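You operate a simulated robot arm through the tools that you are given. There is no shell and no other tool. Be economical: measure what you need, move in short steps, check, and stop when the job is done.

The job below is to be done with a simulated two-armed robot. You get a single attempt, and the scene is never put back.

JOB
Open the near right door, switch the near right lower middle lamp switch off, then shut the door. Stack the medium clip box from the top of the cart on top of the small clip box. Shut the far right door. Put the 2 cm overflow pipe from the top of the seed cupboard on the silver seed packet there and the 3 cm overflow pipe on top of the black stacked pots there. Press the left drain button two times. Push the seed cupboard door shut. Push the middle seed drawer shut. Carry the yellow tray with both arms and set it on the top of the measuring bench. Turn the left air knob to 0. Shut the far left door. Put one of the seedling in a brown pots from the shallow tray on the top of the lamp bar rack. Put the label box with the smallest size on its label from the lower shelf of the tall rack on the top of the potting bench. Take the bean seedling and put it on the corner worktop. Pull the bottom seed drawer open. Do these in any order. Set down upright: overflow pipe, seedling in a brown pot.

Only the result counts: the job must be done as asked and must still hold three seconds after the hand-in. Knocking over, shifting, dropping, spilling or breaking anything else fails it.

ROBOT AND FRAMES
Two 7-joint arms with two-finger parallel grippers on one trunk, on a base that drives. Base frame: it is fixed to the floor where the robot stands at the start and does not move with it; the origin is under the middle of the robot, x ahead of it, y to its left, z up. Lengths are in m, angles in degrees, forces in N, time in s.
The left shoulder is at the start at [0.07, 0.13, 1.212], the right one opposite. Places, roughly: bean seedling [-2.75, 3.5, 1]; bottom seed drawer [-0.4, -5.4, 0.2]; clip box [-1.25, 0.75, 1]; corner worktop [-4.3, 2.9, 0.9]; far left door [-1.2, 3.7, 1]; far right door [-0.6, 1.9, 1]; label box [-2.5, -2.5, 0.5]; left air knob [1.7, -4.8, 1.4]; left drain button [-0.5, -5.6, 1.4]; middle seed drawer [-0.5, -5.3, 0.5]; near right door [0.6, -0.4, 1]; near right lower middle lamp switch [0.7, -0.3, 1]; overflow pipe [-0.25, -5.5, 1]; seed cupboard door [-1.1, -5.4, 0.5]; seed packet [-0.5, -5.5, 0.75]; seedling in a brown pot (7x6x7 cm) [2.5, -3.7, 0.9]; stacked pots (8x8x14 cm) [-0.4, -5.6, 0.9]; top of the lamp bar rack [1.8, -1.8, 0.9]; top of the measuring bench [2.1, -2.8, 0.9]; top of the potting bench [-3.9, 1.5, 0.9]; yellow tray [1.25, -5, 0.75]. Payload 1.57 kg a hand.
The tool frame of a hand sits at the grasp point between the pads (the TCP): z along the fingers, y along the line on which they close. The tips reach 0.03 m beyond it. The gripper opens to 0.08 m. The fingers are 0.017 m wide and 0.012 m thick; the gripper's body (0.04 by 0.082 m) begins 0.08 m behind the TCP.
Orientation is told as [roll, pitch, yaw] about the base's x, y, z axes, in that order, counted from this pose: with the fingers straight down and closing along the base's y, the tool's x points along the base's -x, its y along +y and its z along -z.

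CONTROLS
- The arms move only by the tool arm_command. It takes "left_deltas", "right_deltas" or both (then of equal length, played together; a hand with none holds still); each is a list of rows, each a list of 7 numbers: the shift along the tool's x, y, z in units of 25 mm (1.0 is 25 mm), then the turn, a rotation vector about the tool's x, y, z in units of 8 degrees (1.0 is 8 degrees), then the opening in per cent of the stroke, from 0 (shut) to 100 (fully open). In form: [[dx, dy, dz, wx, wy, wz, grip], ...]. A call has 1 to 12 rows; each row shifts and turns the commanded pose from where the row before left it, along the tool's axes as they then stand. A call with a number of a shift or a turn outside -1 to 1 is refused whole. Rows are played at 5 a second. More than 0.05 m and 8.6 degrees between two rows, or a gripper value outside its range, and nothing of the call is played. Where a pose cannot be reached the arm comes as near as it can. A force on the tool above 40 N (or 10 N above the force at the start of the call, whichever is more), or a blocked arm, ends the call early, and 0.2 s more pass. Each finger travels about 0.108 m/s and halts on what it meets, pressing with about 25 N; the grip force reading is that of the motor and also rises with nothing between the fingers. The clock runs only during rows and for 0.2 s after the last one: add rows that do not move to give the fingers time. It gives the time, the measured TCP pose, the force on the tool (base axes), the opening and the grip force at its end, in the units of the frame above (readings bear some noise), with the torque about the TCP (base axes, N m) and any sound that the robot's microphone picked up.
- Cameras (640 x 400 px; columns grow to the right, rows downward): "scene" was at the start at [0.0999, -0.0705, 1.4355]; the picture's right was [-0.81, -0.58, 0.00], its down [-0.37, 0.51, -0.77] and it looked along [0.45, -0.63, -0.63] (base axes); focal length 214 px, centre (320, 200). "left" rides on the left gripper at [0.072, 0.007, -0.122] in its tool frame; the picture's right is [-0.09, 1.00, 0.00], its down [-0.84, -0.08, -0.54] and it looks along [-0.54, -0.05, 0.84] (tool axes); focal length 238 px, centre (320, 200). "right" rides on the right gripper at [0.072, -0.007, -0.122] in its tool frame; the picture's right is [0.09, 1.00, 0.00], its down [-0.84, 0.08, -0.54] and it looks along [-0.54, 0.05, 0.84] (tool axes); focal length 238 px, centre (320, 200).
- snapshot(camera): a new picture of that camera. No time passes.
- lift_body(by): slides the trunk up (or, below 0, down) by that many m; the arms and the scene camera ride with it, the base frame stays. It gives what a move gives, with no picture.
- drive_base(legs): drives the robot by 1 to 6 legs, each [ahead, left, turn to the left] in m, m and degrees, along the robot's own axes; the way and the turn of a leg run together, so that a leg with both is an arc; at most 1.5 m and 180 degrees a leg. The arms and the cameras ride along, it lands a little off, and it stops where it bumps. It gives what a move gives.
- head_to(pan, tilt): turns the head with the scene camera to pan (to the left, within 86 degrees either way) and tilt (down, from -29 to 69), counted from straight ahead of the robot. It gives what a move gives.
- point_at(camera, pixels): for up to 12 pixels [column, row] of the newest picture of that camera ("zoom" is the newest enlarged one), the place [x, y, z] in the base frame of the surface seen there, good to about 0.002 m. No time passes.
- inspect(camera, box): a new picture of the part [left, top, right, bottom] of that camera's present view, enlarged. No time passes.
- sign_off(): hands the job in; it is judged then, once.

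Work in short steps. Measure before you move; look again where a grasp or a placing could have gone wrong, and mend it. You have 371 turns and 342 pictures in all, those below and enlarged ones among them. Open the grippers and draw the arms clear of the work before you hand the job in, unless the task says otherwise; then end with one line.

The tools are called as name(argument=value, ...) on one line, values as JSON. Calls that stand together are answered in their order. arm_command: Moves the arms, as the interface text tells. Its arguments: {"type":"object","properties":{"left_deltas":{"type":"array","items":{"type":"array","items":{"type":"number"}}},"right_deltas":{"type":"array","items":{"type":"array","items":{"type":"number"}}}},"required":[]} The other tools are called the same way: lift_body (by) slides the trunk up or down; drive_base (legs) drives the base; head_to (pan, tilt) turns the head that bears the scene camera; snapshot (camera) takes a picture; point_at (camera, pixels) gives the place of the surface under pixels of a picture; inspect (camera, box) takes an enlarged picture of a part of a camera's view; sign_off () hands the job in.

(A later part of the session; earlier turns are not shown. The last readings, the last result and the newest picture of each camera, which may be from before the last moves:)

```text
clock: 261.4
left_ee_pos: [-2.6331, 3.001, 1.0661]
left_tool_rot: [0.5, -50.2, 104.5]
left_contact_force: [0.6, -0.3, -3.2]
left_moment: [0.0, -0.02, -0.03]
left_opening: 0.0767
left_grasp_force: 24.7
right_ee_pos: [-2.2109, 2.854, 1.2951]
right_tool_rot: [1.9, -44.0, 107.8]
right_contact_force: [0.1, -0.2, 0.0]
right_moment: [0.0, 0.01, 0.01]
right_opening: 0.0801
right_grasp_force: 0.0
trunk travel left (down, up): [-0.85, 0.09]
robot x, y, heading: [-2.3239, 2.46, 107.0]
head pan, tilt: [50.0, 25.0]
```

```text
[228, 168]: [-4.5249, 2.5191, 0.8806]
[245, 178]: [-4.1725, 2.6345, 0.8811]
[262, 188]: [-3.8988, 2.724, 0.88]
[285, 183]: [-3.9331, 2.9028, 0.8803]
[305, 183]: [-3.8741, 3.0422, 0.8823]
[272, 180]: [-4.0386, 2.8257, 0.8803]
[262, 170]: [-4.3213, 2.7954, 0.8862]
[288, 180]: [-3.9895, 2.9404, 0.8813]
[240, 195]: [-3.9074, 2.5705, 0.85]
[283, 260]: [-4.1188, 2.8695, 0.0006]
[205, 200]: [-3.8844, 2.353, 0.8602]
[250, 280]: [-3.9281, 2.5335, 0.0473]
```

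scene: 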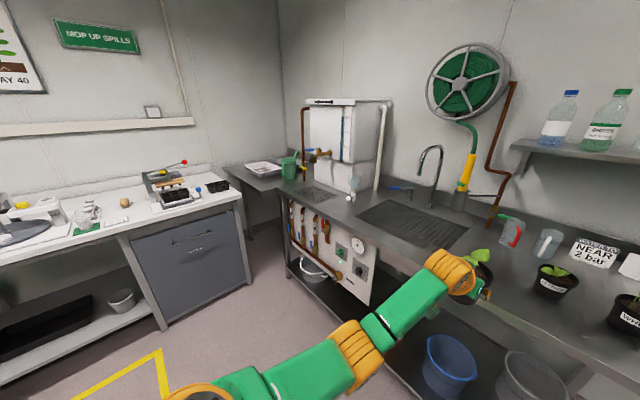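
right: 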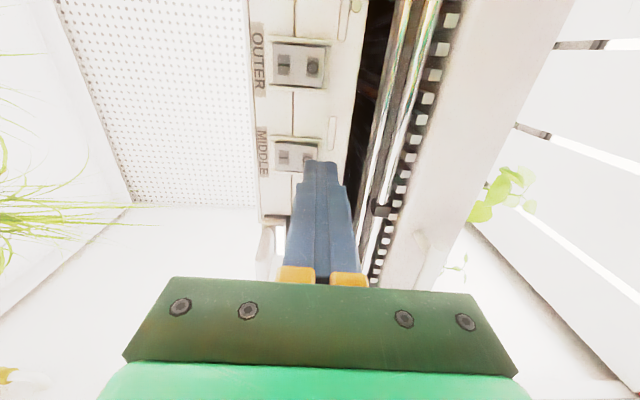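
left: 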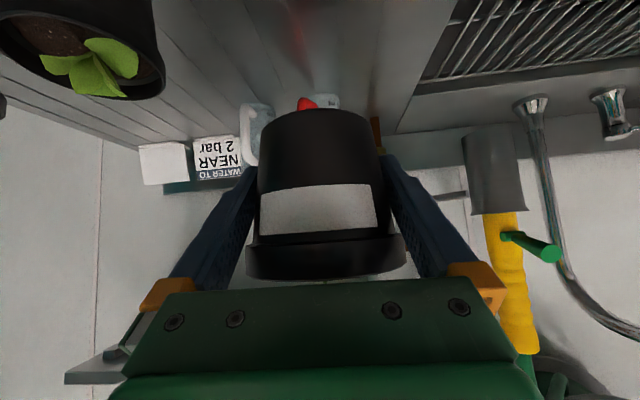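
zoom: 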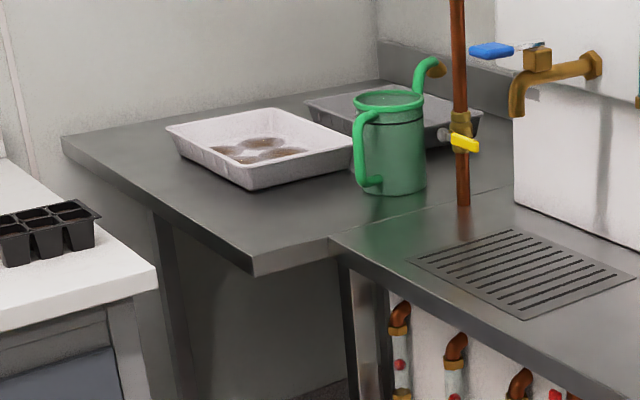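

Target spot ≈(-4.0,2.78) near the worktop's front right corner. I approach with heading 135°.

drive_base(legs=[[0, 0, 28], [0.6, 0.82, 0]])

head_to(pan=15, tilt=40)

snapshot(camera="scene")

```text
clock: 268.1
left_ee_pos: [-3.8628, 2.675, 1.0662]
left_tool_rot: [0.4, -50.2, 131.7]
left_contact_force: [0.4, 0.7, -2.9]
left_moment: [-0.04, -0.03, 0.0]
left_opening: 0.0769
left_grasp_force: 24.9
right_ee_pos: [-3.4215, 2.7381, 1.2953]
right_tool_rot: [1.8, -44.0, 135.1]
right_contact_force: [-0.2, -0.3, -0.1]
right_moment: [0.02, -0.01, -0.01]
right_opening: 0.0799
right_grasp_force: 0.1
trunk travel left (down, up): [-0.85, 0.09]
robot x, y, heading: [-3.3398, 2.3324, 133.9]
head pan, tilt: [50.0, 25.0]
```

```text
clock: 269.1
left_ee_pos: [-3.8634, 2.6758, 1.066]
left_tool_rot: [0.3, -50.1, 131.7]
left_contact_force: [0.6, 0.5, -3.4]
left_moment: [0.01, -0.02, 0.03]
left_opening: 0.0765
left_grasp_force: 25.5
right_ee_pos: [-3.4211, 2.7381, 1.2964]
right_tool_rot: [1.8, -43.8, 135.2]
right_contact_force: [0.8, 0.0, -0.1]
right_moment: [-0.05, -0.04, 0.0]
right_opening: 0.08
right_grasp_force: 0.0
trunk travel left (down, up): [-0.85, 0.09]
robot x, y, heading: [-3.3375, 2.338, 134.4]
head pan, tilt: [15.0, 40.0]
```

```text
237 pictures are left
```

scene: 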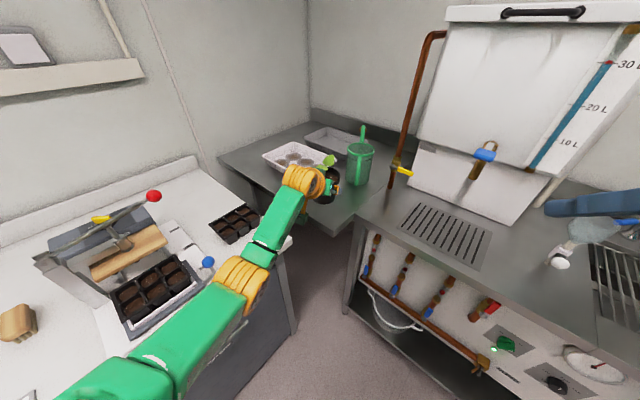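

I measure the free surface, tray corner and can before going in.

point_at(camera="scene", pixels=[[335, 232], [345, 205], [310, 205], [325, 215], [356, 186], [365, 188], [340, 160], [300, 175], [350, 210], [290, 290]])

```text
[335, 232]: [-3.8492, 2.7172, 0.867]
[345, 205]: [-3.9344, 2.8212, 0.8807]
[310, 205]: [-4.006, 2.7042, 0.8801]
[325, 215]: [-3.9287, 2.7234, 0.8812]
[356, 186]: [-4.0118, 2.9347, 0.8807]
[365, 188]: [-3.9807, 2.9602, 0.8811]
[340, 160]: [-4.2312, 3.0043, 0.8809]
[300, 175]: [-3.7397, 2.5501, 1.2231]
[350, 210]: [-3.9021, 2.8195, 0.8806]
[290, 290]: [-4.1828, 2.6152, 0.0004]
```

Target (-3.97,2.79). Drive ahead 0.156 m.

drive_base(legs=[[0.156, 0, 0]])

lift_body(by=-0.12)

inspect(camera="scene", box=[240, 110, 420, 240])

snapshot(camera="left")

```text
clock: 270.5
left_ee_pos: [-3.9679, 2.7787, 1.0662]
left_tool_rot: [0.4, -50.3, 131.9]
left_contact_force: [-0.3, -0.3, -2.6]
left_moment: [-0.04, 0.04, 0.01]
left_opening: 0.0768
left_grasp_force: 24.9
right_ee_pos: [-3.5252, 2.8428, 1.2977]
right_tool_rot: [1.9, -44.1, 135.2]
right_contact_force: [1.1, -0.2, -0.5]
right_moment: [0.02, 0.04, -0.01]
right_opening: 0.0799
right_grasp_force: 0.0
trunk travel left (down, up): [-0.85, 0.09]
robot x, y, heading: [-3.445, 2.4438, 134.5]
head pan, tilt: [15.0, 40.0]
```

```text
clock: 272.0
left_ee_pos: [-3.9702, 2.7812, 0.9466]
left_tool_rot: [0.4, -50.1, 131.9]
left_contact_force: [0.1, 0.8, -2.2]
left_moment: [-0.06, 0.01, -0.02]
left_opening: 0.0764
left_grasp_force: 25.1
right_ee_pos: [-3.5289, 2.8465, 1.1758]
right_tool_rot: [1.9, -43.9, 135.2]
right_contact_force: [-0.5, 0.0, -0.1]
right_moment: [0.0, -0.01, 0.02]
right_opening: 0.08
right_grasp_force: 0.2
trunk travel left (down, up): [-0.73, 0.21]
robot x, y, heading: [-3.4473, 2.4447, 134.3]
head pan, tilt: [15.0, 40.0]
```

```text
3.08 times, centred on (330, 175) of scene
```

zoom: 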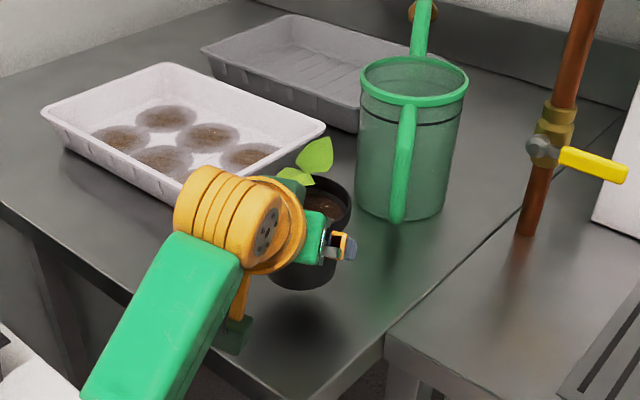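

```text
235 pictures are left
```

left: 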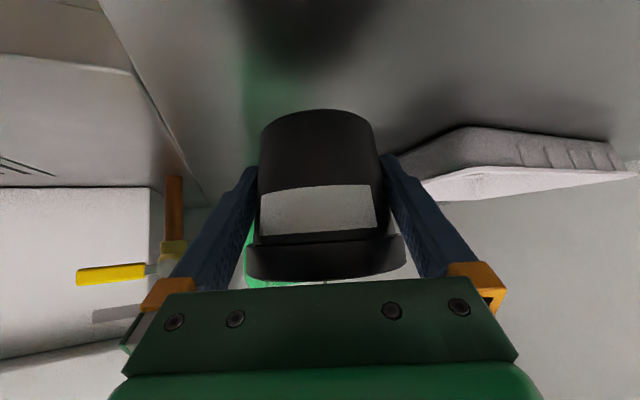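

Pot is clear of tray and can; lower 30 mm and check the force.

lift_body(by=-0.03)

arm_command(left_deltas=[[0, 0, 0, 0, 0, 0, 80], [0, 0, 0, 0, 0, 0, 100], [0, 0, 0, 0, 0, 0, 100]])

snapshot(camera="left")

```text
clock: 272.7
left_ee_pos: [-3.9686, 2.7804, 0.9171]
left_tool_rot: [0.4, -50.2, 131.8]
left_contact_force: [1.3, -0.6, 0.3]
left_moment: [0.1, 0.03, -0.01]
left_opening: 0.0765
left_grasp_force: 25.1
right_ee_pos: [-3.5268, 2.8444, 1.1465]
right_tool_rot: [1.9, -44.1, 135.3]
right_contact_force: [-0.1, -0.2, -0.4]
right_moment: [0.0, 0.02, -0.03]
right_opening: 0.0797
right_grasp_force: 0.1
trunk travel left (down, up): [-0.7, 0.24]
robot x, y, heading: [-3.4427, 2.4472, 134.4]
head pan, tilt: [15.0, 40.0]
```

```text
clock: 273.5
left_ee_pos: [-3.9696, 2.7813, 0.9162]
left_tool_rot: [0.4, -50.3, 131.8]
left_contact_force: [0.3, -0.4, 0.4]
left_moment: [-0.04, -0.01, 0.0]
left_opening: 0.0801
left_grasp_force: 0.1
right_ee_pos: [-3.5277, 2.8452, 1.1473]
right_tool_rot: [2.0, -43.9, 135.2]
right_contact_force: [-0.2, -0.6, -0.5]
right_moment: [0.02, -0.01, 0.01]
right_opening: 0.0799
right_grasp_force: 0.1
trunk travel left (down, up): [-0.7, 0.24]
robot x, y, heading: [-3.4433, 2.4451, 134.3]
head pan, tilt: [15.0, 40.0]
```

```text
234 pictures are left
```

left: 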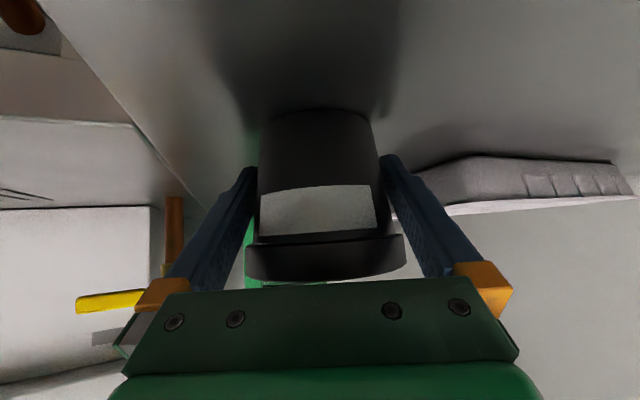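

Released. I lower 4 mm (pot tapers) and draw straight back slowly.

arm_command(left_deltas=[[0.12, 0, 0.1, 0, 0, 0, 100], [0.32, 0, -0.38, 0, 0, 0, 100], [0.32, 0, -0.38, 0, 0, 0, 100], [0.32, 0, -0.38, 0, 0, 0, 100], [0.32, 0, -0.38, 0, 0, 0, 100], [0.32, 0, -0.38, 0, 0, 0, 100], [0.64, 0, -0.76, 0, 0, 0, 100], [0.64, 0, -0.76, 0, 0, 0, 100]])

snapshot(camera="left")

```text
clock: 275.3
left_ee_pos: [-3.8919, 2.6968, 0.9129]
left_tool_rot: [0.5, -50.4, 131.8]
left_contact_force: [-1.1, 0.4, -0.4]
left_moment: [0.04, 0.0, 0.01]
left_opening: 0.08
left_grasp_force: 0.0
right_ee_pos: [-3.5264, 2.8446, 1.1456]
right_tool_rot: [1.9, -44.1, 135.3]
right_contact_force: [0.7, -0.7, 0.1]
right_moment: [0.02, -0.01, -0.04]
right_opening: 0.0801
right_grasp_force: 0.0
trunk travel left (down, up): [-0.7, 0.24]
robot x, y, heading: [-3.4404, 2.4464, 134.5]
head pan, tilt: [15.0, 40.0]
```

```text
233 pictures are left
```

left: 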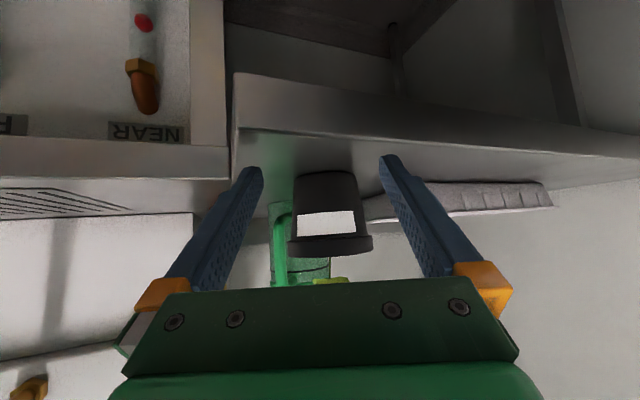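

Bean is standing on the worktop. I back off, and look at the potting bench for a free spot.

drive_base(legs=[[-0.45, 0, 0]])

lift_body(by=0.24)

head_to(pan=45, tilt=30)

snapshot(camera="scene")

```text
clock: 278.1
left_ee_pos: [-3.5763, 2.3706, 0.9115]
left_tool_rot: [0.4, -50.2, 132.5]
left_contact_force: [0.0, -0.7, -0.4]
left_moment: [-0.01, -0.01, -0.02]
left_opening: 0.0799
left_grasp_force: 0.1
right_ee_pos: [-3.213, 2.5224, 1.1449]
right_tool_rot: [1.9, -43.9, 135.8]
right_contact_force: [0.3, 0.0, -1.2]
right_moment: [-0.01, -0.04, 0.01]
right_opening: 0.0801
right_grasp_force: 0.2
trunk travel left (down, up): [-0.7, 0.24]
robot x, y, heading: [-3.1229, 2.1238, 135.0]
head pan, tilt: [15.0, 40.0]
```

```text
clock: 280.6
left_ee_pos: [-3.577, 2.3708, 1.1526]
left_tool_rot: [0.5, -50.1, 132.5]
left_contact_force: [-0.7, 0.2, -0.2]
left_moment: [-0.01, 0.02, 0.0]
left_opening: 0.0799
left_grasp_force: 0.0
right_ee_pos: [-3.213, 2.5209, 1.3862]
right_tool_rot: [1.9, -43.9, 135.8]
right_contact_force: [0.0, -0.3, 0.5]
right_moment: [-0.02, -0.01, -0.02]
right_opening: 0.0798
right_grasp_force: 0.1
trunk travel left (down, up): [-0.94, 0.0]
robot x, y, heading: [-3.127, 2.121, 135.0]
head pan, tilt: [15.0, 40.0]
```

```text
clock: 281.5
left_ee_pos: [-3.5767, 2.3706, 1.1524]
left_tool_rot: [0.5, -50.2, 132.5]
left_contact_force: [-0.1, -0.1, -0.3]
left_moment: [0.0, 0.01, 0.02]
left_opening: 0.0798
left_grasp_force: 0.1
right_ee_pos: [-3.2128, 2.5217, 1.3855]
right_tool_rot: [1.9, -44.1, 135.9]
right_contact_force: [-0.1, -0.6, -0.3]
right_moment: [0.02, -0.01, 0.02]
right_opening: 0.0801
right_grasp_force: 0.1
trunk travel left (down, up): [-0.94, 0.0]
robot x, y, heading: [-3.1249, 2.1237, 134.9]
head pan, tilt: [45.0, 30.0]
```

```text
232 pictures are left
```

scene: 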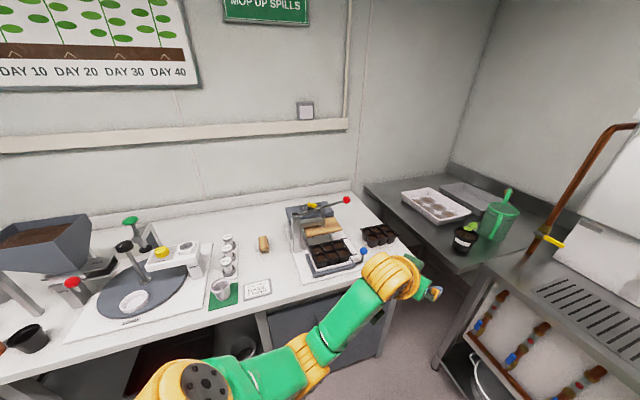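

Bean stands upright at (466,238). A free spot on the potting bench lies around (285,250); measure.

point_at(camera="scene", pixels=[[285, 255], [285, 275], [280, 235], [265, 290], [265, 302], [245, 300], [300, 280], [236, 295], [330, 270], [150, 335], [466, 245]])

```text
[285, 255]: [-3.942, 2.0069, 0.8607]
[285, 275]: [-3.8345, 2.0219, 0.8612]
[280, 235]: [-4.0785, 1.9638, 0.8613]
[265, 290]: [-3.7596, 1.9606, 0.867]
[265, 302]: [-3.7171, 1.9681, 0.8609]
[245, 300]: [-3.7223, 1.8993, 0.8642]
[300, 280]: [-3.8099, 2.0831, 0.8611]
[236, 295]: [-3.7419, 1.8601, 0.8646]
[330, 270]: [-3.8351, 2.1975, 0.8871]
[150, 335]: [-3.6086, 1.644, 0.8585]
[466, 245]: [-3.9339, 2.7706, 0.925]
```

Free spot (-3.86,2.03) noted. Now I travel to the tall rack: turn to head south, shift to the gap line and drive.

drive_base(legs=[[0, 0, 153.7], [0, 0.46, 0], [1.2, 0, 0]])

head_to(pan=0, tilt=25)

snapshot(camera="scene")

```text
clock: 296.2
left_ee_pos: [-2.0167, 0.7242, 1.1524]
left_tool_rot: [0.4, -50.3, -73.8]
left_contact_force: [-0.1, -0.1, -0.6]
left_moment: [0.03, -0.01, 0.01]
left_opening: 0.0802
left_grasp_force: 0.1
right_ee_pos: [-2.4091, 0.7492, 1.3873]
right_tool_rot: [1.8, -44.1, -70.5]
right_contact_force: [-0.1, 0.6, 1.3]
right_moment: [0.01, -0.03, 0.0]
right_opening: 0.0798
right_grasp_force: 0.0
trunk travel left (down, up): [-0.94, 0.0]
robot x, y, heading: [-2.3088, 1.1473, -71.2]
head pan, tilt: [45.0, 30.0]
```

```text
clock: 297.4
left_ee_pos: [-2.0165, 0.7226, 1.1516]
left_tool_rot: [0.4, -50.2, -73.8]
left_contact_force: [-1.2, 0.4, -0.2]
left_moment: [0.01, 0.0, 0.04]
left_opening: 0.0798
left_grasp_force: 0.1
right_ee_pos: [-2.4083, 0.7478, 1.386]
right_tool_rot: [2.0, -44.0, -70.5]
right_contact_force: [0.0, 0.5, -0.2]
right_moment: [0.01, 0.04, 0.0]
right_opening: 0.08
right_grasp_force: 0.1
trunk travel left (down, up): [-0.94, 0.0]
robot x, y, heading: [-2.3091, 1.1479, -71.1]
head pan, tilt: [0.0, 25.0]
```

```text
231 pictures are left
```

scene: 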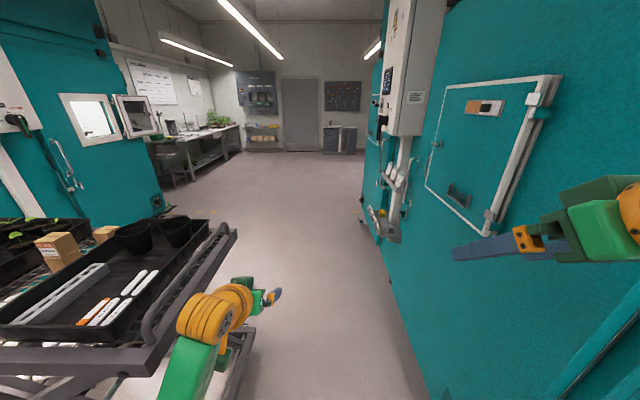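

Right hand would pass close to the left row's box and lever, so I shift 0.1 m left before driving on.

drive_base(legs=[[0, 0.1, 0], [1.0, 0, 0]])

drive_base(legs=[[0, 0.15, 0], [1.4, 0, 0]])

head_to(pan=-50, tilt=25)

snapshot(camera="scene")

```text
clock: 303.2
left_ee_pos: [-1.6151, -0.1811, 1.1524]
left_tool_rot: [0.4, -50.3, -74.2]
left_contact_force: [-0.1, 0.2, 0.6]
left_moment: [-0.01, 0.0, -0.03]
left_opening: 0.0801
left_grasp_force: 0.1
right_ee_pos: [-2.0087, -0.1524, 1.3861]
right_tool_rot: [1.9, -44.0, -70.9]
right_contact_force: [-0.7, -0.2, -0.4]
right_moment: [0.03, -0.03, 0.02]
right_opening: 0.0799
right_grasp_force: 0.1
trunk travel left (down, up): [-0.94, 0.0]
robot x, y, heading: [-1.9065, 0.2419, -71.8]
head pan, tilt: [0.0, 25.0]
```

```text
clock: 304.5
left_ee_pos: [-1.5016, -0.1445, 1.1524]
left_tool_rot: [0.7, -50.3, -74.5]
left_contact_force: [-0.5, 0.2, -0.1]
left_moment: [0.01, -0.01, -0.01]
left_opening: 0.0801
left_grasp_force: 0.1
right_ee_pos: [-1.8948, -0.1166, 1.3858]
right_tool_rot: [2.1, -44.0, -71.0]
right_contact_force: [-0.1, 0.1, 0.3]
right_moment: [0.0, -0.01, -0.01]
right_opening: 0.0799
right_grasp_force: 0.1
trunk travel left (down, up): [-0.94, 0.0]
robot x, y, heading: [-1.7893, 0.2812, -72.0]
head pan, tilt: [0.0, 25.0]
stopped in leg 1: the robot was blocked; the commanded pose is now the measured one
```

```text
clock: 305.7
left_ee_pos: [-1.5001, -0.1435, 1.1521]
left_tool_rot: [0.4, -50.2, -74.2]
left_contact_force: [-0.6, 0.1, 0.5]
left_moment: [0.0, 0.0, 0.0]
left_opening: 0.08
left_grasp_force: 0.1
right_ee_pos: [-1.8929, -0.1162, 1.3855]
right_tool_rot: [1.8, -44.0, -71.0]
right_contact_force: [-0.5, 0.6, 1.0]
right_moment: [0.0, -0.05, 0.01]
right_opening: 0.0801
right_grasp_force: 0.0
trunk travel left (down, up): [-0.94, 0.0]
robot x, y, heading: [-1.7923, 0.2814, -71.4]
head pan, tilt: [-50.0, 25.0]
```

```text
230 pictures are left
```

scene: 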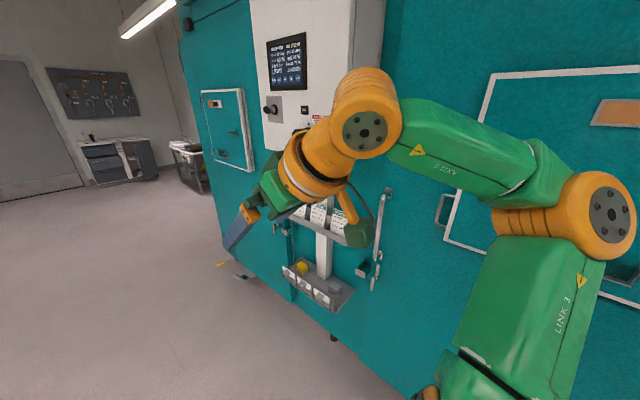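

I slid left too early and bumped the cart's end. I move back right and check whether the cart moved.

drive_base(legs=[[0, -0.1, 0]])

head_to(pan=70, tilt=40)

snapshot(camera="scene")

```text
clock: 306.8
left_ee_pos: [-1.5834, -0.1728, 1.1509]
left_tool_rot: [-0.2, -50.2, -73.6]
left_contact_force: [1.1, 0.5, -0.3]
left_moment: [-0.01, 0.03, -0.06]
left_opening: 0.0801
left_grasp_force: 0.0
right_ee_pos: [-1.9738, -0.1433, 1.3874]
right_tool_rot: [1.2, -44.0, -70.5]
right_contact_force: [1.1, 0.0, -0.2]
right_moment: [-0.04, 0.04, -0.04]
right_opening: 0.0799
right_grasp_force: 0.1
trunk travel left (down, up): [-0.94, 0.0]
robot x, y, heading: [-1.8796, 0.2478, -71.6]
head pan, tilt: [-50.0, 25.0]
```

```text
clock: 308.8
left_ee_pos: [-1.5883, -0.1738, 1.1526]
left_tool_rot: [0.4, -50.1, -74.2]
left_contact_force: [0.6, -0.9, -0.2]
left_moment: [-0.03, -0.01, -0.03]
left_opening: 0.0801
left_grasp_force: 0.0
right_ee_pos: [-1.9824, -0.1464, 1.3866]
right_tool_rot: [1.8, -44.0, -70.7]
right_contact_force: [0.1, -1.3, -0.6]
right_moment: [0.0, 0.02, 0.0]
right_opening: 0.0803
right_grasp_force: 0.1
trunk travel left (down, up): [-0.94, 0.0]
robot x, y, heading: [-1.8804, 0.2528, -71.6]
head pan, tilt: [70.0, 40.0]
```

```text
229 pictures are left
```

scene: 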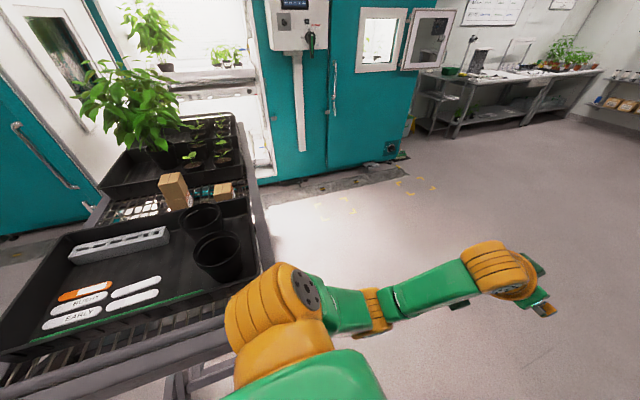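

I compare stacked-box and LARGE positions with earlier readings.

inspect(camera="scene", box=[130, 150, 270, 240])

point_at(camera="zoom", pixels=[[385, 195], [440, 190], [222, 118], [175, 130], [235, 210], [170, 250], [420, 175]])

```text
4.44 times, centred on (200, 195) of scene
```

zoom: 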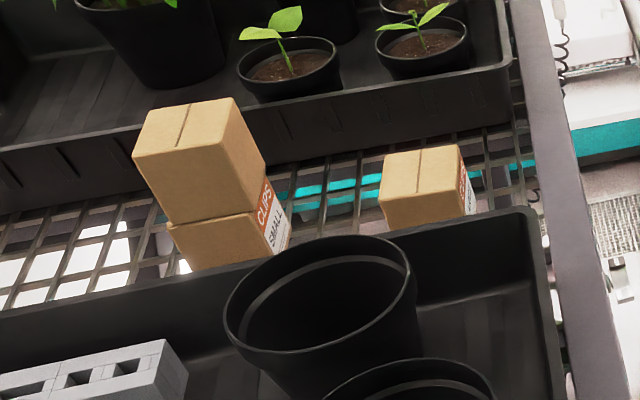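

```text
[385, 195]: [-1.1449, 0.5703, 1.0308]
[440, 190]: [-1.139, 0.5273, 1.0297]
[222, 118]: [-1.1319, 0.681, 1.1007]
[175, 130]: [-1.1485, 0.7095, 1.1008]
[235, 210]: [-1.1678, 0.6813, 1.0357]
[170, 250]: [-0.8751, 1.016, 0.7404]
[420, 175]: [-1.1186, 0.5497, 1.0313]
```

The cart is unmoved within measuring error. Drive ahead past it.

drive_base(legs=[[1.4, 0, 0], [0.6, 0.1, 0]])

head_to(pan=-40, tilt=20)

snapshot(camera="scene")

```text
clock: 319.0
left_ee_pos: [-0.8153, -2.0576, 1.1525]
left_tool_rot: [0.4, -50.3, -72.7]
left_contact_force: [-0.3, 1.0, 0.0]
left_moment: [0.02, 0.02, -0.03]
left_opening: 0.0798
left_grasp_force: 0.1
right_ee_pos: [-1.2095, -2.0403, 1.3861]
right_tool_rot: [1.9, -44.2, -69.3]
right_contact_force: [-0.3, 0.1, 0.0]
right_moment: [-0.01, 0.01, 0.0]
right_opening: 0.08
right_grasp_force: 0.0
trunk travel left (down, up): [-0.94, 0.0]
robot x, y, heading: [-1.115, -1.6435, -70.5]
head pan, tilt: [70.0, 40.0]
```

```text
clock: 320.9
left_ee_pos: [-0.8157, -2.0594, 1.1515]
left_tool_rot: [0.4, -50.1, -72.6]
left_contact_force: [0.0, 0.4, 0.3]
left_moment: [0.03, 0.02, -0.01]
left_opening: 0.0801
left_grasp_force: 0.1
right_ee_pos: [-1.2082, -2.0423, 1.3855]
right_tool_rot: [1.9, -44.0, -69.3]
right_contact_force: [0.0, 0.1, 0.6]
right_moment: [0.04, 0.04, 0.0]
right_opening: 0.0799
right_grasp_force: 0.1
trunk travel left (down, up): [-0.94, 0.0]
robot x, y, heading: [-1.1203, -1.6427, -70.4]
head pan, tilt: [-40.0, 20.0]
```

```text
227 pictures are left
```

scene: 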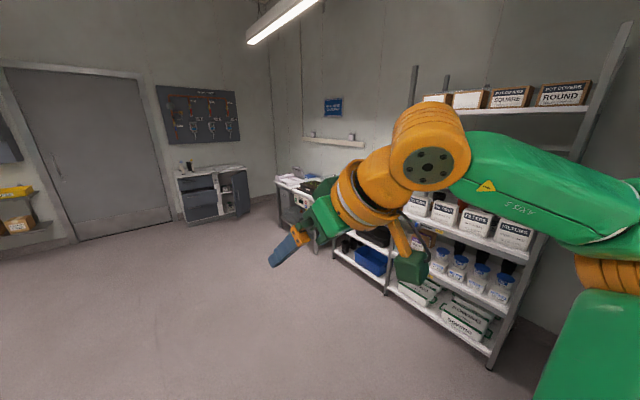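

The tall rack is to the right. I turn to face it.

drive_base(legs=[[0.3, 0, 0], [0, 0, -90]])

head_to(pan=0, tilt=30)

snapshot(camera="scene")

```text
clock: 326.9
left_ee_pos: [-1.4382, -2.2234, 1.1517]
left_tool_rot: [0.4, -50.1, -164.7]
left_contact_force: [-0.8, 0.1, -0.4]
left_moment: [0.01, 0.01, -0.03]
left_opening: 0.0801
left_grasp_force: 0.0
right_ee_pos: [-1.4077, -1.8301, 1.3861]
right_tool_rot: [1.9, -44.0, -161.3]
right_contact_force: [0.1, 0.8, 0.3]
right_moment: [0.01, -0.01, 0.0]
right_opening: 0.0802
right_grasp_force: 0.1
trunk travel left (down, up): [-0.94, 0.0]
robot x, y, heading: [-1.0138, -1.9353, -162.4]
head pan, tilt: [-40.0, 20.0]
```

```text
clock: 327.9
left_ee_pos: [-1.4392, -2.2224, 1.1522]
left_tool_rot: [0.4, -50.2, -164.7]
left_contact_force: [0.9, 0.9, 0.2]
left_moment: [0.0, 0.01, 0.0]
left_opening: 0.0803
left_grasp_force: 0.1
right_ee_pos: [-1.4072, -1.83, 1.3853]
right_tool_rot: [1.9, -44.0, -161.4]
right_contact_force: [0.3, -0.7, -0.3]
right_moment: [-0.01, -0.04, 0.01]
right_opening: 0.0801
right_grasp_force: 0.0
trunk travel left (down, up): [-0.94, 0.0]
robot x, y, heading: [-1.0129, -1.9368, -162.5]
head pan, tilt: [0.0, 30.0]
```

```text
226 pictures are left
```

scene: 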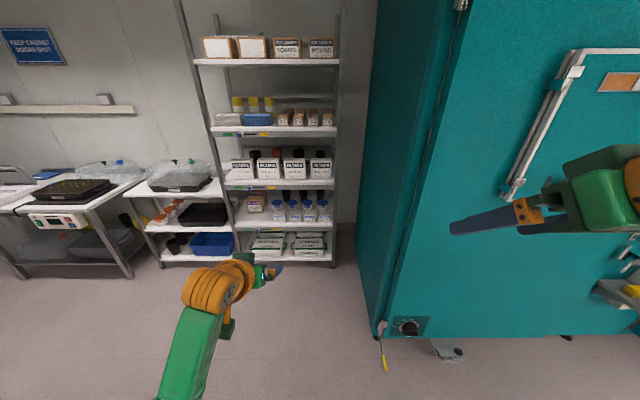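

Zoom on the rack's lower shelves.

inspect(camera="scene", box=[210, 140, 350, 270])

point_at(camera="scene", pixels=[[255, 203], [280, 215], [308, 240], [270, 245], [242, 170], [335, 220], [360, 250]])

```text
3.08 times, centred on (280, 205) of scene
```

zoom: 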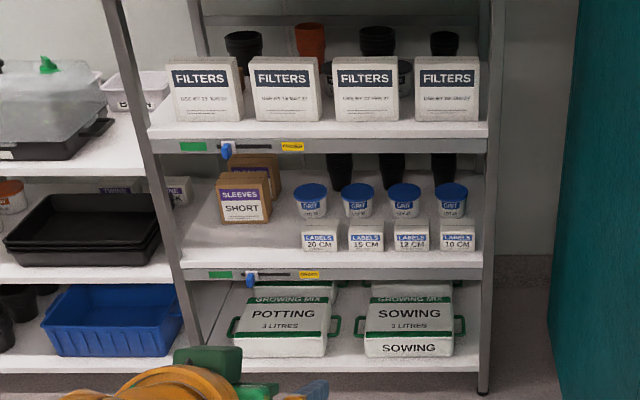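

```text
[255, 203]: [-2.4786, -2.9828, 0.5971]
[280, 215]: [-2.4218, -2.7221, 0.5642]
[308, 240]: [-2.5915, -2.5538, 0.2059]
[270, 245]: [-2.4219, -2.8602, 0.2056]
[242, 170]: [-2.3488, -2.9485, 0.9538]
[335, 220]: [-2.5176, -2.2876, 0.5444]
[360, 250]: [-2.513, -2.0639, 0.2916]
```

The 10 CM label box is the rightmost of four (zoom (457,237)). I drive nearer and look again.

drive_base(legs=[[0.7, 0.21, 0]])

head_to(pan=-8, tilt=50)

lift_body(by=-0.4)

snapshot(camera="scene")

```text
clock: 331.9
left_ee_pos: [-2.0422, -2.6476, 1.1538]
left_tool_rot: [0.4, -50.3, -164.4]
left_contact_force: [0.9, -0.1, 0.5]
left_moment: [0.03, 0.04, -0.03]
left_opening: 0.0801
left_grasp_force: 0.0
right_ee_pos: [-2.0129, -2.2551, 1.3863]
right_tool_rot: [1.9, -44.1, -161.0]
right_contact_force: [0.5, 0.8, 0.3]
right_moment: [0.02, 0.02, 0.01]
right_opening: 0.0803
right_grasp_force: 0.2
trunk travel left (down, up): [-0.94, 0.0]
robot x, y, heading: [-1.6131, -2.3549, -161.9]
head pan, tilt: [0.0, 30.0]
```

```text
clock: 332.8
left_ee_pos: [-2.0431, -2.6489, 1.152]
left_tool_rot: [0.4, -50.2, -164.2]
left_contact_force: [0.6, 0.0, -0.2]
left_moment: [0.01, 0.02, -0.01]
left_opening: 0.0801
left_grasp_force: 0.1
right_ee_pos: [-2.0138, -2.2559, 1.3867]
right_tool_rot: [1.9, -44.0, -161.0]
right_contact_force: [-0.1, 0.5, 0.3]
right_moment: [0.03, 0.02, 0.01]
right_opening: 0.0802
right_grasp_force: 0.1
trunk travel left (down, up): [-0.94, 0.0]
robot x, y, heading: [-1.6186, -2.3543, -161.8]
head pan, tilt: [-8.0, 50.0]
```

```text
clock: 336.6
left_ee_pos: [-2.0423, -2.6486, 0.7518]
left_tool_rot: [0.4, -50.2, -164.4]
left_contact_force: [0.6, 0.1, -1.5]
left_moment: [-0.02, -0.04, 0.0]
left_opening: 0.08
left_grasp_force: 0.0
right_ee_pos: [-2.0138, -2.2562, 0.9856]
right_tool_rot: [1.9, -43.9, -161.1]
right_contact_force: [-0.6, -0.4, -0.1]
right_moment: [-0.02, 0.0, 0.0]
right_opening: 0.0803
right_grasp_force: 0.0
trunk travel left (down, up): [-0.54, 0.4]
robot x, y, heading: [-1.6137, -2.3566, -162.0]
head pan, tilt: [-8.0, 50.0]
```

```text
224 pictures are left
```

scene: 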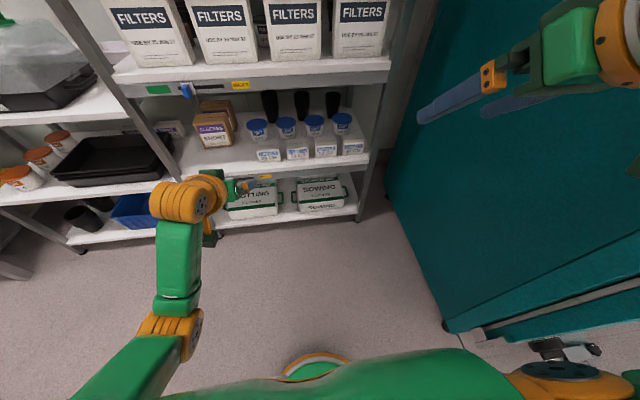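

Zoom on the label boxes and measure, also the chamber corner clearance.

inspect(camera="scene", box=[245, 100, 395, 195])

point_at(camera="scene", pixels=[[344, 141], [362, 140], [344, 152], [362, 151], [353, 146], [353, 138], [325, 145], [353, 160], [445, 330], [385, 190], [350, 70], [330, 90]])

```text
4.21 times, centred on (320, 148) of scene
```

zoom: 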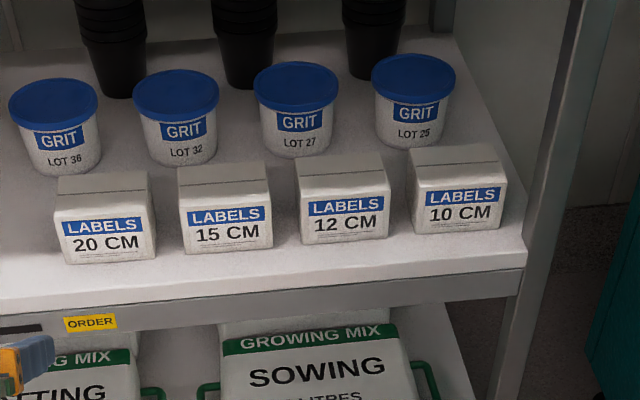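

```text
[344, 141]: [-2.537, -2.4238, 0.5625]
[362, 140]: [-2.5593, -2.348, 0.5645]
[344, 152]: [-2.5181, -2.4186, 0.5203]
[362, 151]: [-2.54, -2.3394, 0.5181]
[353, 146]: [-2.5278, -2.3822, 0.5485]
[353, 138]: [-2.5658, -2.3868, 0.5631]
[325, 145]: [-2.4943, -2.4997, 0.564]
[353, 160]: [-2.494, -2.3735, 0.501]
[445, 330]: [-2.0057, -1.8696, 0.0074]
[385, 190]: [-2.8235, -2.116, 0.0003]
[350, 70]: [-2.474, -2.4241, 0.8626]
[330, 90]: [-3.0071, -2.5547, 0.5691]
```

The box is ~0.09 m wide but only ~0.047 m deep, so I must grip it front-to-back from above. I set the right hand to ~20° tilt and roll it 90°.

arm_command(right_deltas=[[0, 0, 0, 0, 1, 0, 100], [0, 0, 0, 0, 1, 0, 100], [0, 0, 0, 0, 1, 0, 100], [0, 0, 0, 0, 0, 1, 100], [0, 0, 0, 0, 0, 1, 100], [0, 0, 0, 0, 0, 1, 100], [0, 0, 0, 0, 0, 1, 100], [0, 0, 0, 0, 0, 1, 100], [0, 0, 0, 0, 0, 1, 100], [0, 0, 0, 0, 0, 1, 100], [0, 0, 0, 0, 0, 1, 100], [0, 0, 0, 0, 0, 1, 100]])

arm_command(right_deltas=[[0, 0, 0, 0, 0, 1, 100], [0, 0, 0, 0, 0, 1, 100], [0, 0, 0, 0, 0, 0.25, 100], [0, 0, 0, 0, 0, 0, 100]])

snapshot(camera="right")

```text
clock: 339.2
left_ee_pos: [-2.0421, -2.6483, 0.7517]
left_tool_rot: [0.4, -50.1, -164.3]
left_contact_force: [0.6, -0.5, -0.2]
left_moment: [-0.04, 0.02, -0.02]
left_opening: 0.0798
left_grasp_force: 0.1
right_ee_pos: [-2.0127, -2.2554, 0.9864]
right_tool_rot: [19.4, -4.7, 127.2]
right_contact_force: [-0.2, 0.5, 0.4]
right_moment: [0.0, -0.02, 0.0]
right_opening: 0.0801
right_grasp_force: 0.1
trunk travel left (down, up): [-0.54, 0.4]
robot x, y, heading: [-1.6196, -2.3585, -161.7]
head pan, tilt: [-8.0, 50.0]
```

```text
clock: 340.2
left_ee_pos: [-2.0415, -2.6485, 0.7521]
left_tool_rot: [0.4, -50.1, -164.3]
left_contact_force: [-0.9, 1.2, -0.5]
left_moment: [-0.01, 0.05, -0.02]
left_opening: 0.0799
left_grasp_force: 0.1
right_ee_pos: [-2.0139, -2.256, 0.9863]
right_tool_rot: [19.9, 1.5, 110.3]
right_contact_force: [-1.2, 0.6, 0.4]
right_moment: [0.01, 0.01, 0.02]
right_opening: 0.0799
right_grasp_force: 0.0
trunk travel left (down, up): [-0.54, 0.4]
robot x, y, heading: [-1.6201, -2.3588, -161.8]
head pan, tilt: [-8.0, 50.0]
```

```text
222 pictures are left
```

right: 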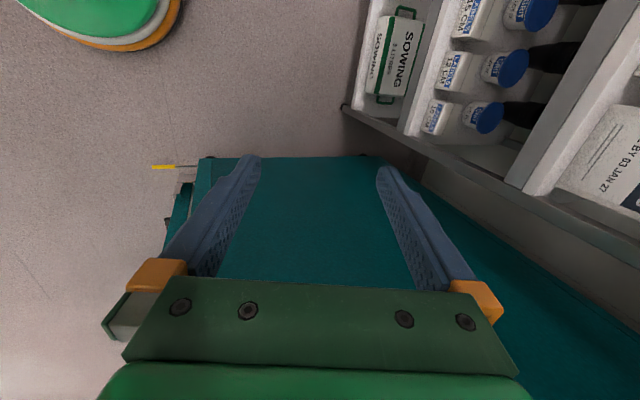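

Right hand is rolled with its closing line front-to-back. I retract the left hand, extend the right forward 12 cm with a little more tilt.

arm_command(left_deltas=[[0.64, 0, -0.77, 0, 0, 0, 100], [0.64, 0, -0.77, 0, 0, 0, 100], [0.64, 0, -0.77, 0, 0, 0, 100], [0.64, 0, -0.77, 0, 0, 0, 100], [0.64, 0, -0.77, 0, 0, 0, 100], [0.64, 0, -0.77, 0, 0, 0, 100], [0.64, 0, -0.77, 0, 0, 0, 100], [0, 0, 0, 0, 0, 0, 100]], right_deltas=[[0, 0, 0, -0.7, 0, 0, 100], [0, 0.9, 0.42, 0, 0, 0, 100], [0, 0.9, 0.42, 0, 0, 0, 100], [0, 0.9, 0.42, 0, 0, 0, 100], [0, 0.9, 0.42, 0, 0, 0, 100], [0, 0.9, 0.42, 0, 0, 0, 100], [0, 0, 0, 0, 0, 0, 100], [0, 0, 0, 0, 0, 0, 100]])

lift_body(by=-0.3)

snapshot(camera="right")

snapshot(camera="scene")

```text
clock: 342.0
left_ee_pos: [-1.9553, -2.6167, 0.7509]
left_tool_rot: [0.4, -50.3, -164.2]
left_contact_force: [-0.8, 0.5, 0.7]
left_moment: [0.0, -0.01, -0.01]
left_opening: 0.0798
left_grasp_force: 0.1
left hand out of reach, approached as far as the arm can: row 4, 5, 6, 7
right_ee_pos: [-2.1028, -2.2884, 0.9833]
right_tool_rot: [25.6, 1.4, 110.2]
right_contact_force: [0.0, 0.4, -0.2]
right_moment: [0.0, -0.01, 0.01]
right_opening: 0.0799
right_grasp_force: 0.0
right hand out of reach, approached as far as the arm can: row 5, 6
trunk travel left (down, up): [-0.54, 0.4]
robot x, y, heading: [-1.6186, -2.357, -161.7]
head pan, tilt: [-8.0, 50.0]
```

```text
clock: 345.0
left_ee_pos: [-1.9542, -2.6184, 0.4511]
left_tool_rot: [0.4, -50.2, -164.3]
left_contact_force: [0.2, 0.0, -0.1]
left_moment: [0.01, 0.0, 0.05]
left_opening: 0.0798
left_grasp_force: 0.0
right_ee_pos: [-2.1034, -2.2874, 0.6841]
right_tool_rot: [25.7, 1.4, 110.2]
right_contact_force: [-0.9, -1.3, 0.4]
right_moment: [0.01, 0.0, 0.0]
right_opening: 0.0799
right_grasp_force: 0.1
trunk travel left (down, up): [-0.24, 0.7]
robot x, y, heading: [-1.6177, -2.3611, -161.5]
head pan, tilt: [-8.0, 50.0]
```

```text
221 pictures are left
```

right: 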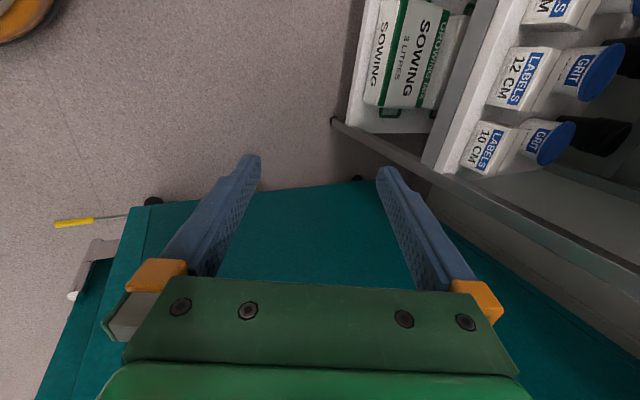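

```text
220 pictures are left
```

scene: 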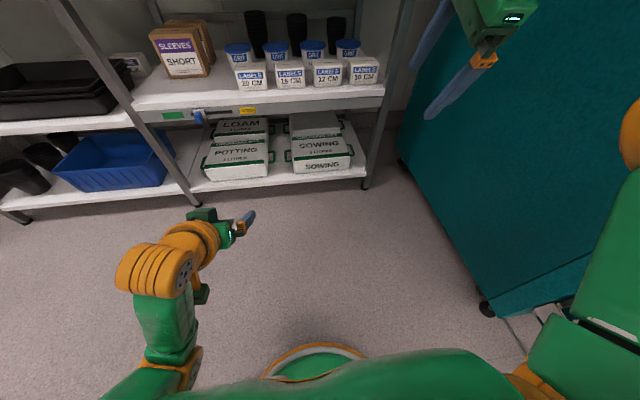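

Right-hand reach here is 0.44. The left hand must be tucked in, so I turn it downward and pull it back.

arm_command(left_deltas=[[0.3, 0, -0.3, 0, 1, 0, 100], [0.5, 0, -0.5, 0, 1, 0, 100], [0.7, 0, -0.5, 0, 1, 0, 100], [0.8, 0, -0.4, 0, 1, 0, 100], [0.9, 0, -0.3, 0, 1, 0, 100], [0.98, 0, -0.17, 0, 0, 0, 100], [0.98, 0, -0.17, 0, 0, 0, 100], [0.5, 0, -0.6, 0, 0, 0, 100], [0, 0, 0, 0, 0, 0, 100]])

drive_base(legs=[[0.25, -0.04, 0]])

snapshot(camera="right")

snapshot(camera="scene")

```text
clock: 347.0
left_ee_pos: [-1.8179, -2.5753, 0.4708]
left_tool_rot: [0.4, -10.1, -164.0]
left_contact_force: [-0.6, 0.0, -0.2]
left_moment: [0.02, 0.01, 0.01]
left_opening: 0.0799
left_grasp_force: 0.1
left hand out of reach, approached as far as the arm can: row 1, 7, 8
right_ee_pos: [-2.104, -2.2882, 0.6852]
right_tool_rot: [25.6, 1.3, 110.4]
right_contact_force: [-0.7, 0.2, 0.2]
right_moment: [0.03, 0.0, -0.01]
right_opening: 0.0801
right_grasp_force: 0.1
trunk travel left (down, up): [-0.24, 0.7]
robot x, y, heading: [-1.618, -2.3571, -161.7]
head pan, tilt: [-8.0, 50.0]
```

```text
clock: 348.9
left_ee_pos: [-2.0751, -2.6121, 0.4715]
left_tool_rot: [0.3, -10.0, -164.5]
left_contact_force: [-0.4, 0.6, 0.3]
left_moment: [-0.01, -0.01, -0.02]
left_opening: 0.0799
left_grasp_force: 0.0
right_ee_pos: [-2.358, -2.3236, 0.6838]
right_tool_rot: [25.6, 1.3, 109.8]
right_contact_force: [0.1, -0.1, 0.7]
right_moment: [-0.04, 0.03, 0.0]
right_opening: 0.08
right_grasp_force: 0.1
trunk travel left (down, up): [-0.24, 0.7]
robot x, y, heading: [-1.8718, -2.3964, -162.3]
head pan, tilt: [-8.0, 50.0]
```

```text
219 pictures are left
```

right: 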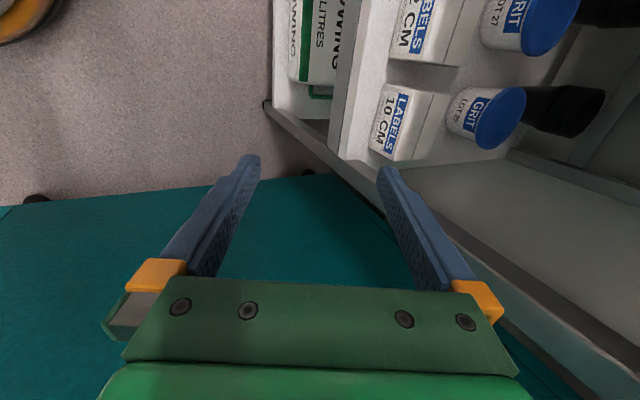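

```text
218 pictures are left
```

scene: 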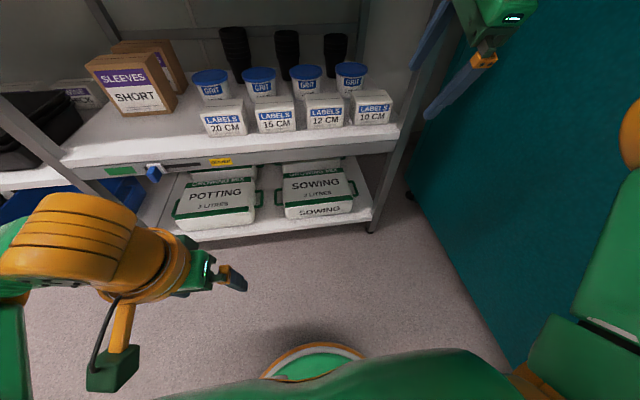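

Now measure the 10 CM box and bucket with the right camera.

inspect(camera="right", box=[340, 60, 540, 185])

point_at(camera="zoom", pixels=[[100, 280], [150, 90], [190, 300], [245, 110], [290, 115], [270, 310], [125, 190], [270, 215], [345, 190], [340, 230], [215, 200], [300, 330]])

```text
3.20 times, centred on (440, 122) of right
```

zoom: 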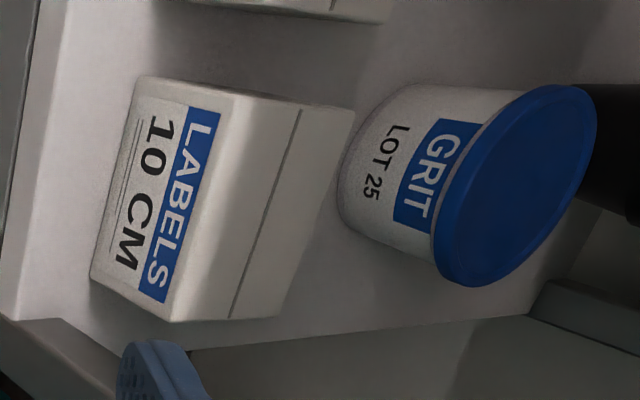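

```text
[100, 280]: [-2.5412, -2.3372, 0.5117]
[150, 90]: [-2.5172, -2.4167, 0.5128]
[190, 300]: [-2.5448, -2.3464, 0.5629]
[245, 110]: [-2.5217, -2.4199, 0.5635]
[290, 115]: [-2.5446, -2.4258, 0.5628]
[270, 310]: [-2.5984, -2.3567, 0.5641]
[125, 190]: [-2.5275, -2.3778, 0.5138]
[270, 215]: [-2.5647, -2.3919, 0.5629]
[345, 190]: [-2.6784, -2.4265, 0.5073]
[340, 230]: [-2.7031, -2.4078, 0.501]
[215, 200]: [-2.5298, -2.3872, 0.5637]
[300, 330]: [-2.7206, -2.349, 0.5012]
```

Box ≈ 0.087×0.065 m, top z 0.563, shelf z 0.501, centre ≈(-2.564,-2.3925); bucket gap behind is ~8 cm. I check the upper shelf's lip height.

head_to(pan=-20, tilt=25)

snapshot(camera="scene")

```text
clock: 349.8
left_ee_pos: [-2.0748, -2.6131, 0.4712]
left_tool_rot: [0.3, -10.2, -164.6]
left_contact_force: [-0.6, 0.8, 0.5]
left_moment: [0.01, 0.02, 0.0]
left_opening: 0.0801
left_grasp_force: 0.1
right_ee_pos: [-2.358, -2.3217, 0.6849]
right_tool_rot: [25.7, 1.5, 109.8]
right_contact_force: [-0.9, 0.1, 0.5]
right_moment: [0.01, 0.02, -0.01]
right_opening: 0.0801
right_grasp_force: 0.2
trunk travel left (down, up): [-0.24, 0.7]
robot x, y, heading: [-1.8727, -2.3982, -162.3]
head pan, tilt: [-20.0, 25.0]
```

```text
216 pictures are left
```

scene: 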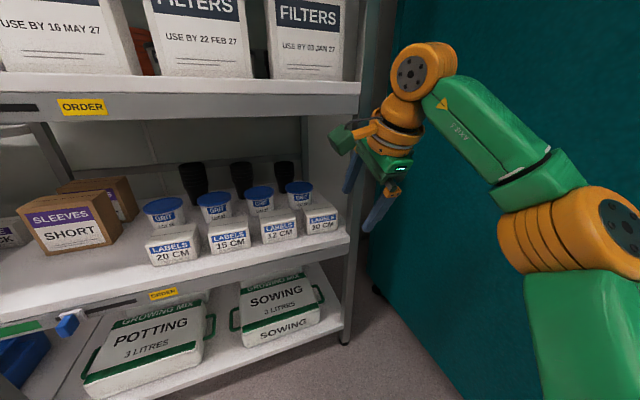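

Measure the lip bottom and the front right post.

point_at(camera="scene", pixels=[[300, 118], [300, 112], [250, 118], [350, 180], [344, 240], [356, 180], [425, 70], [425, 95], [300, 90], [322, 232]])

```text
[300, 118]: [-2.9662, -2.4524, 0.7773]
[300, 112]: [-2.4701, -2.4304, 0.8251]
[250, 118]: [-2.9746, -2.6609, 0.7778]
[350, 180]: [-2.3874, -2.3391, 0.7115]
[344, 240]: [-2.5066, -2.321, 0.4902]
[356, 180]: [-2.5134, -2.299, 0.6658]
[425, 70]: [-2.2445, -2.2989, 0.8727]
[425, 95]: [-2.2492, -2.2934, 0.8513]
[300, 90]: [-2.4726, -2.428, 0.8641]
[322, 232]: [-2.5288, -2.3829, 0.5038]
```

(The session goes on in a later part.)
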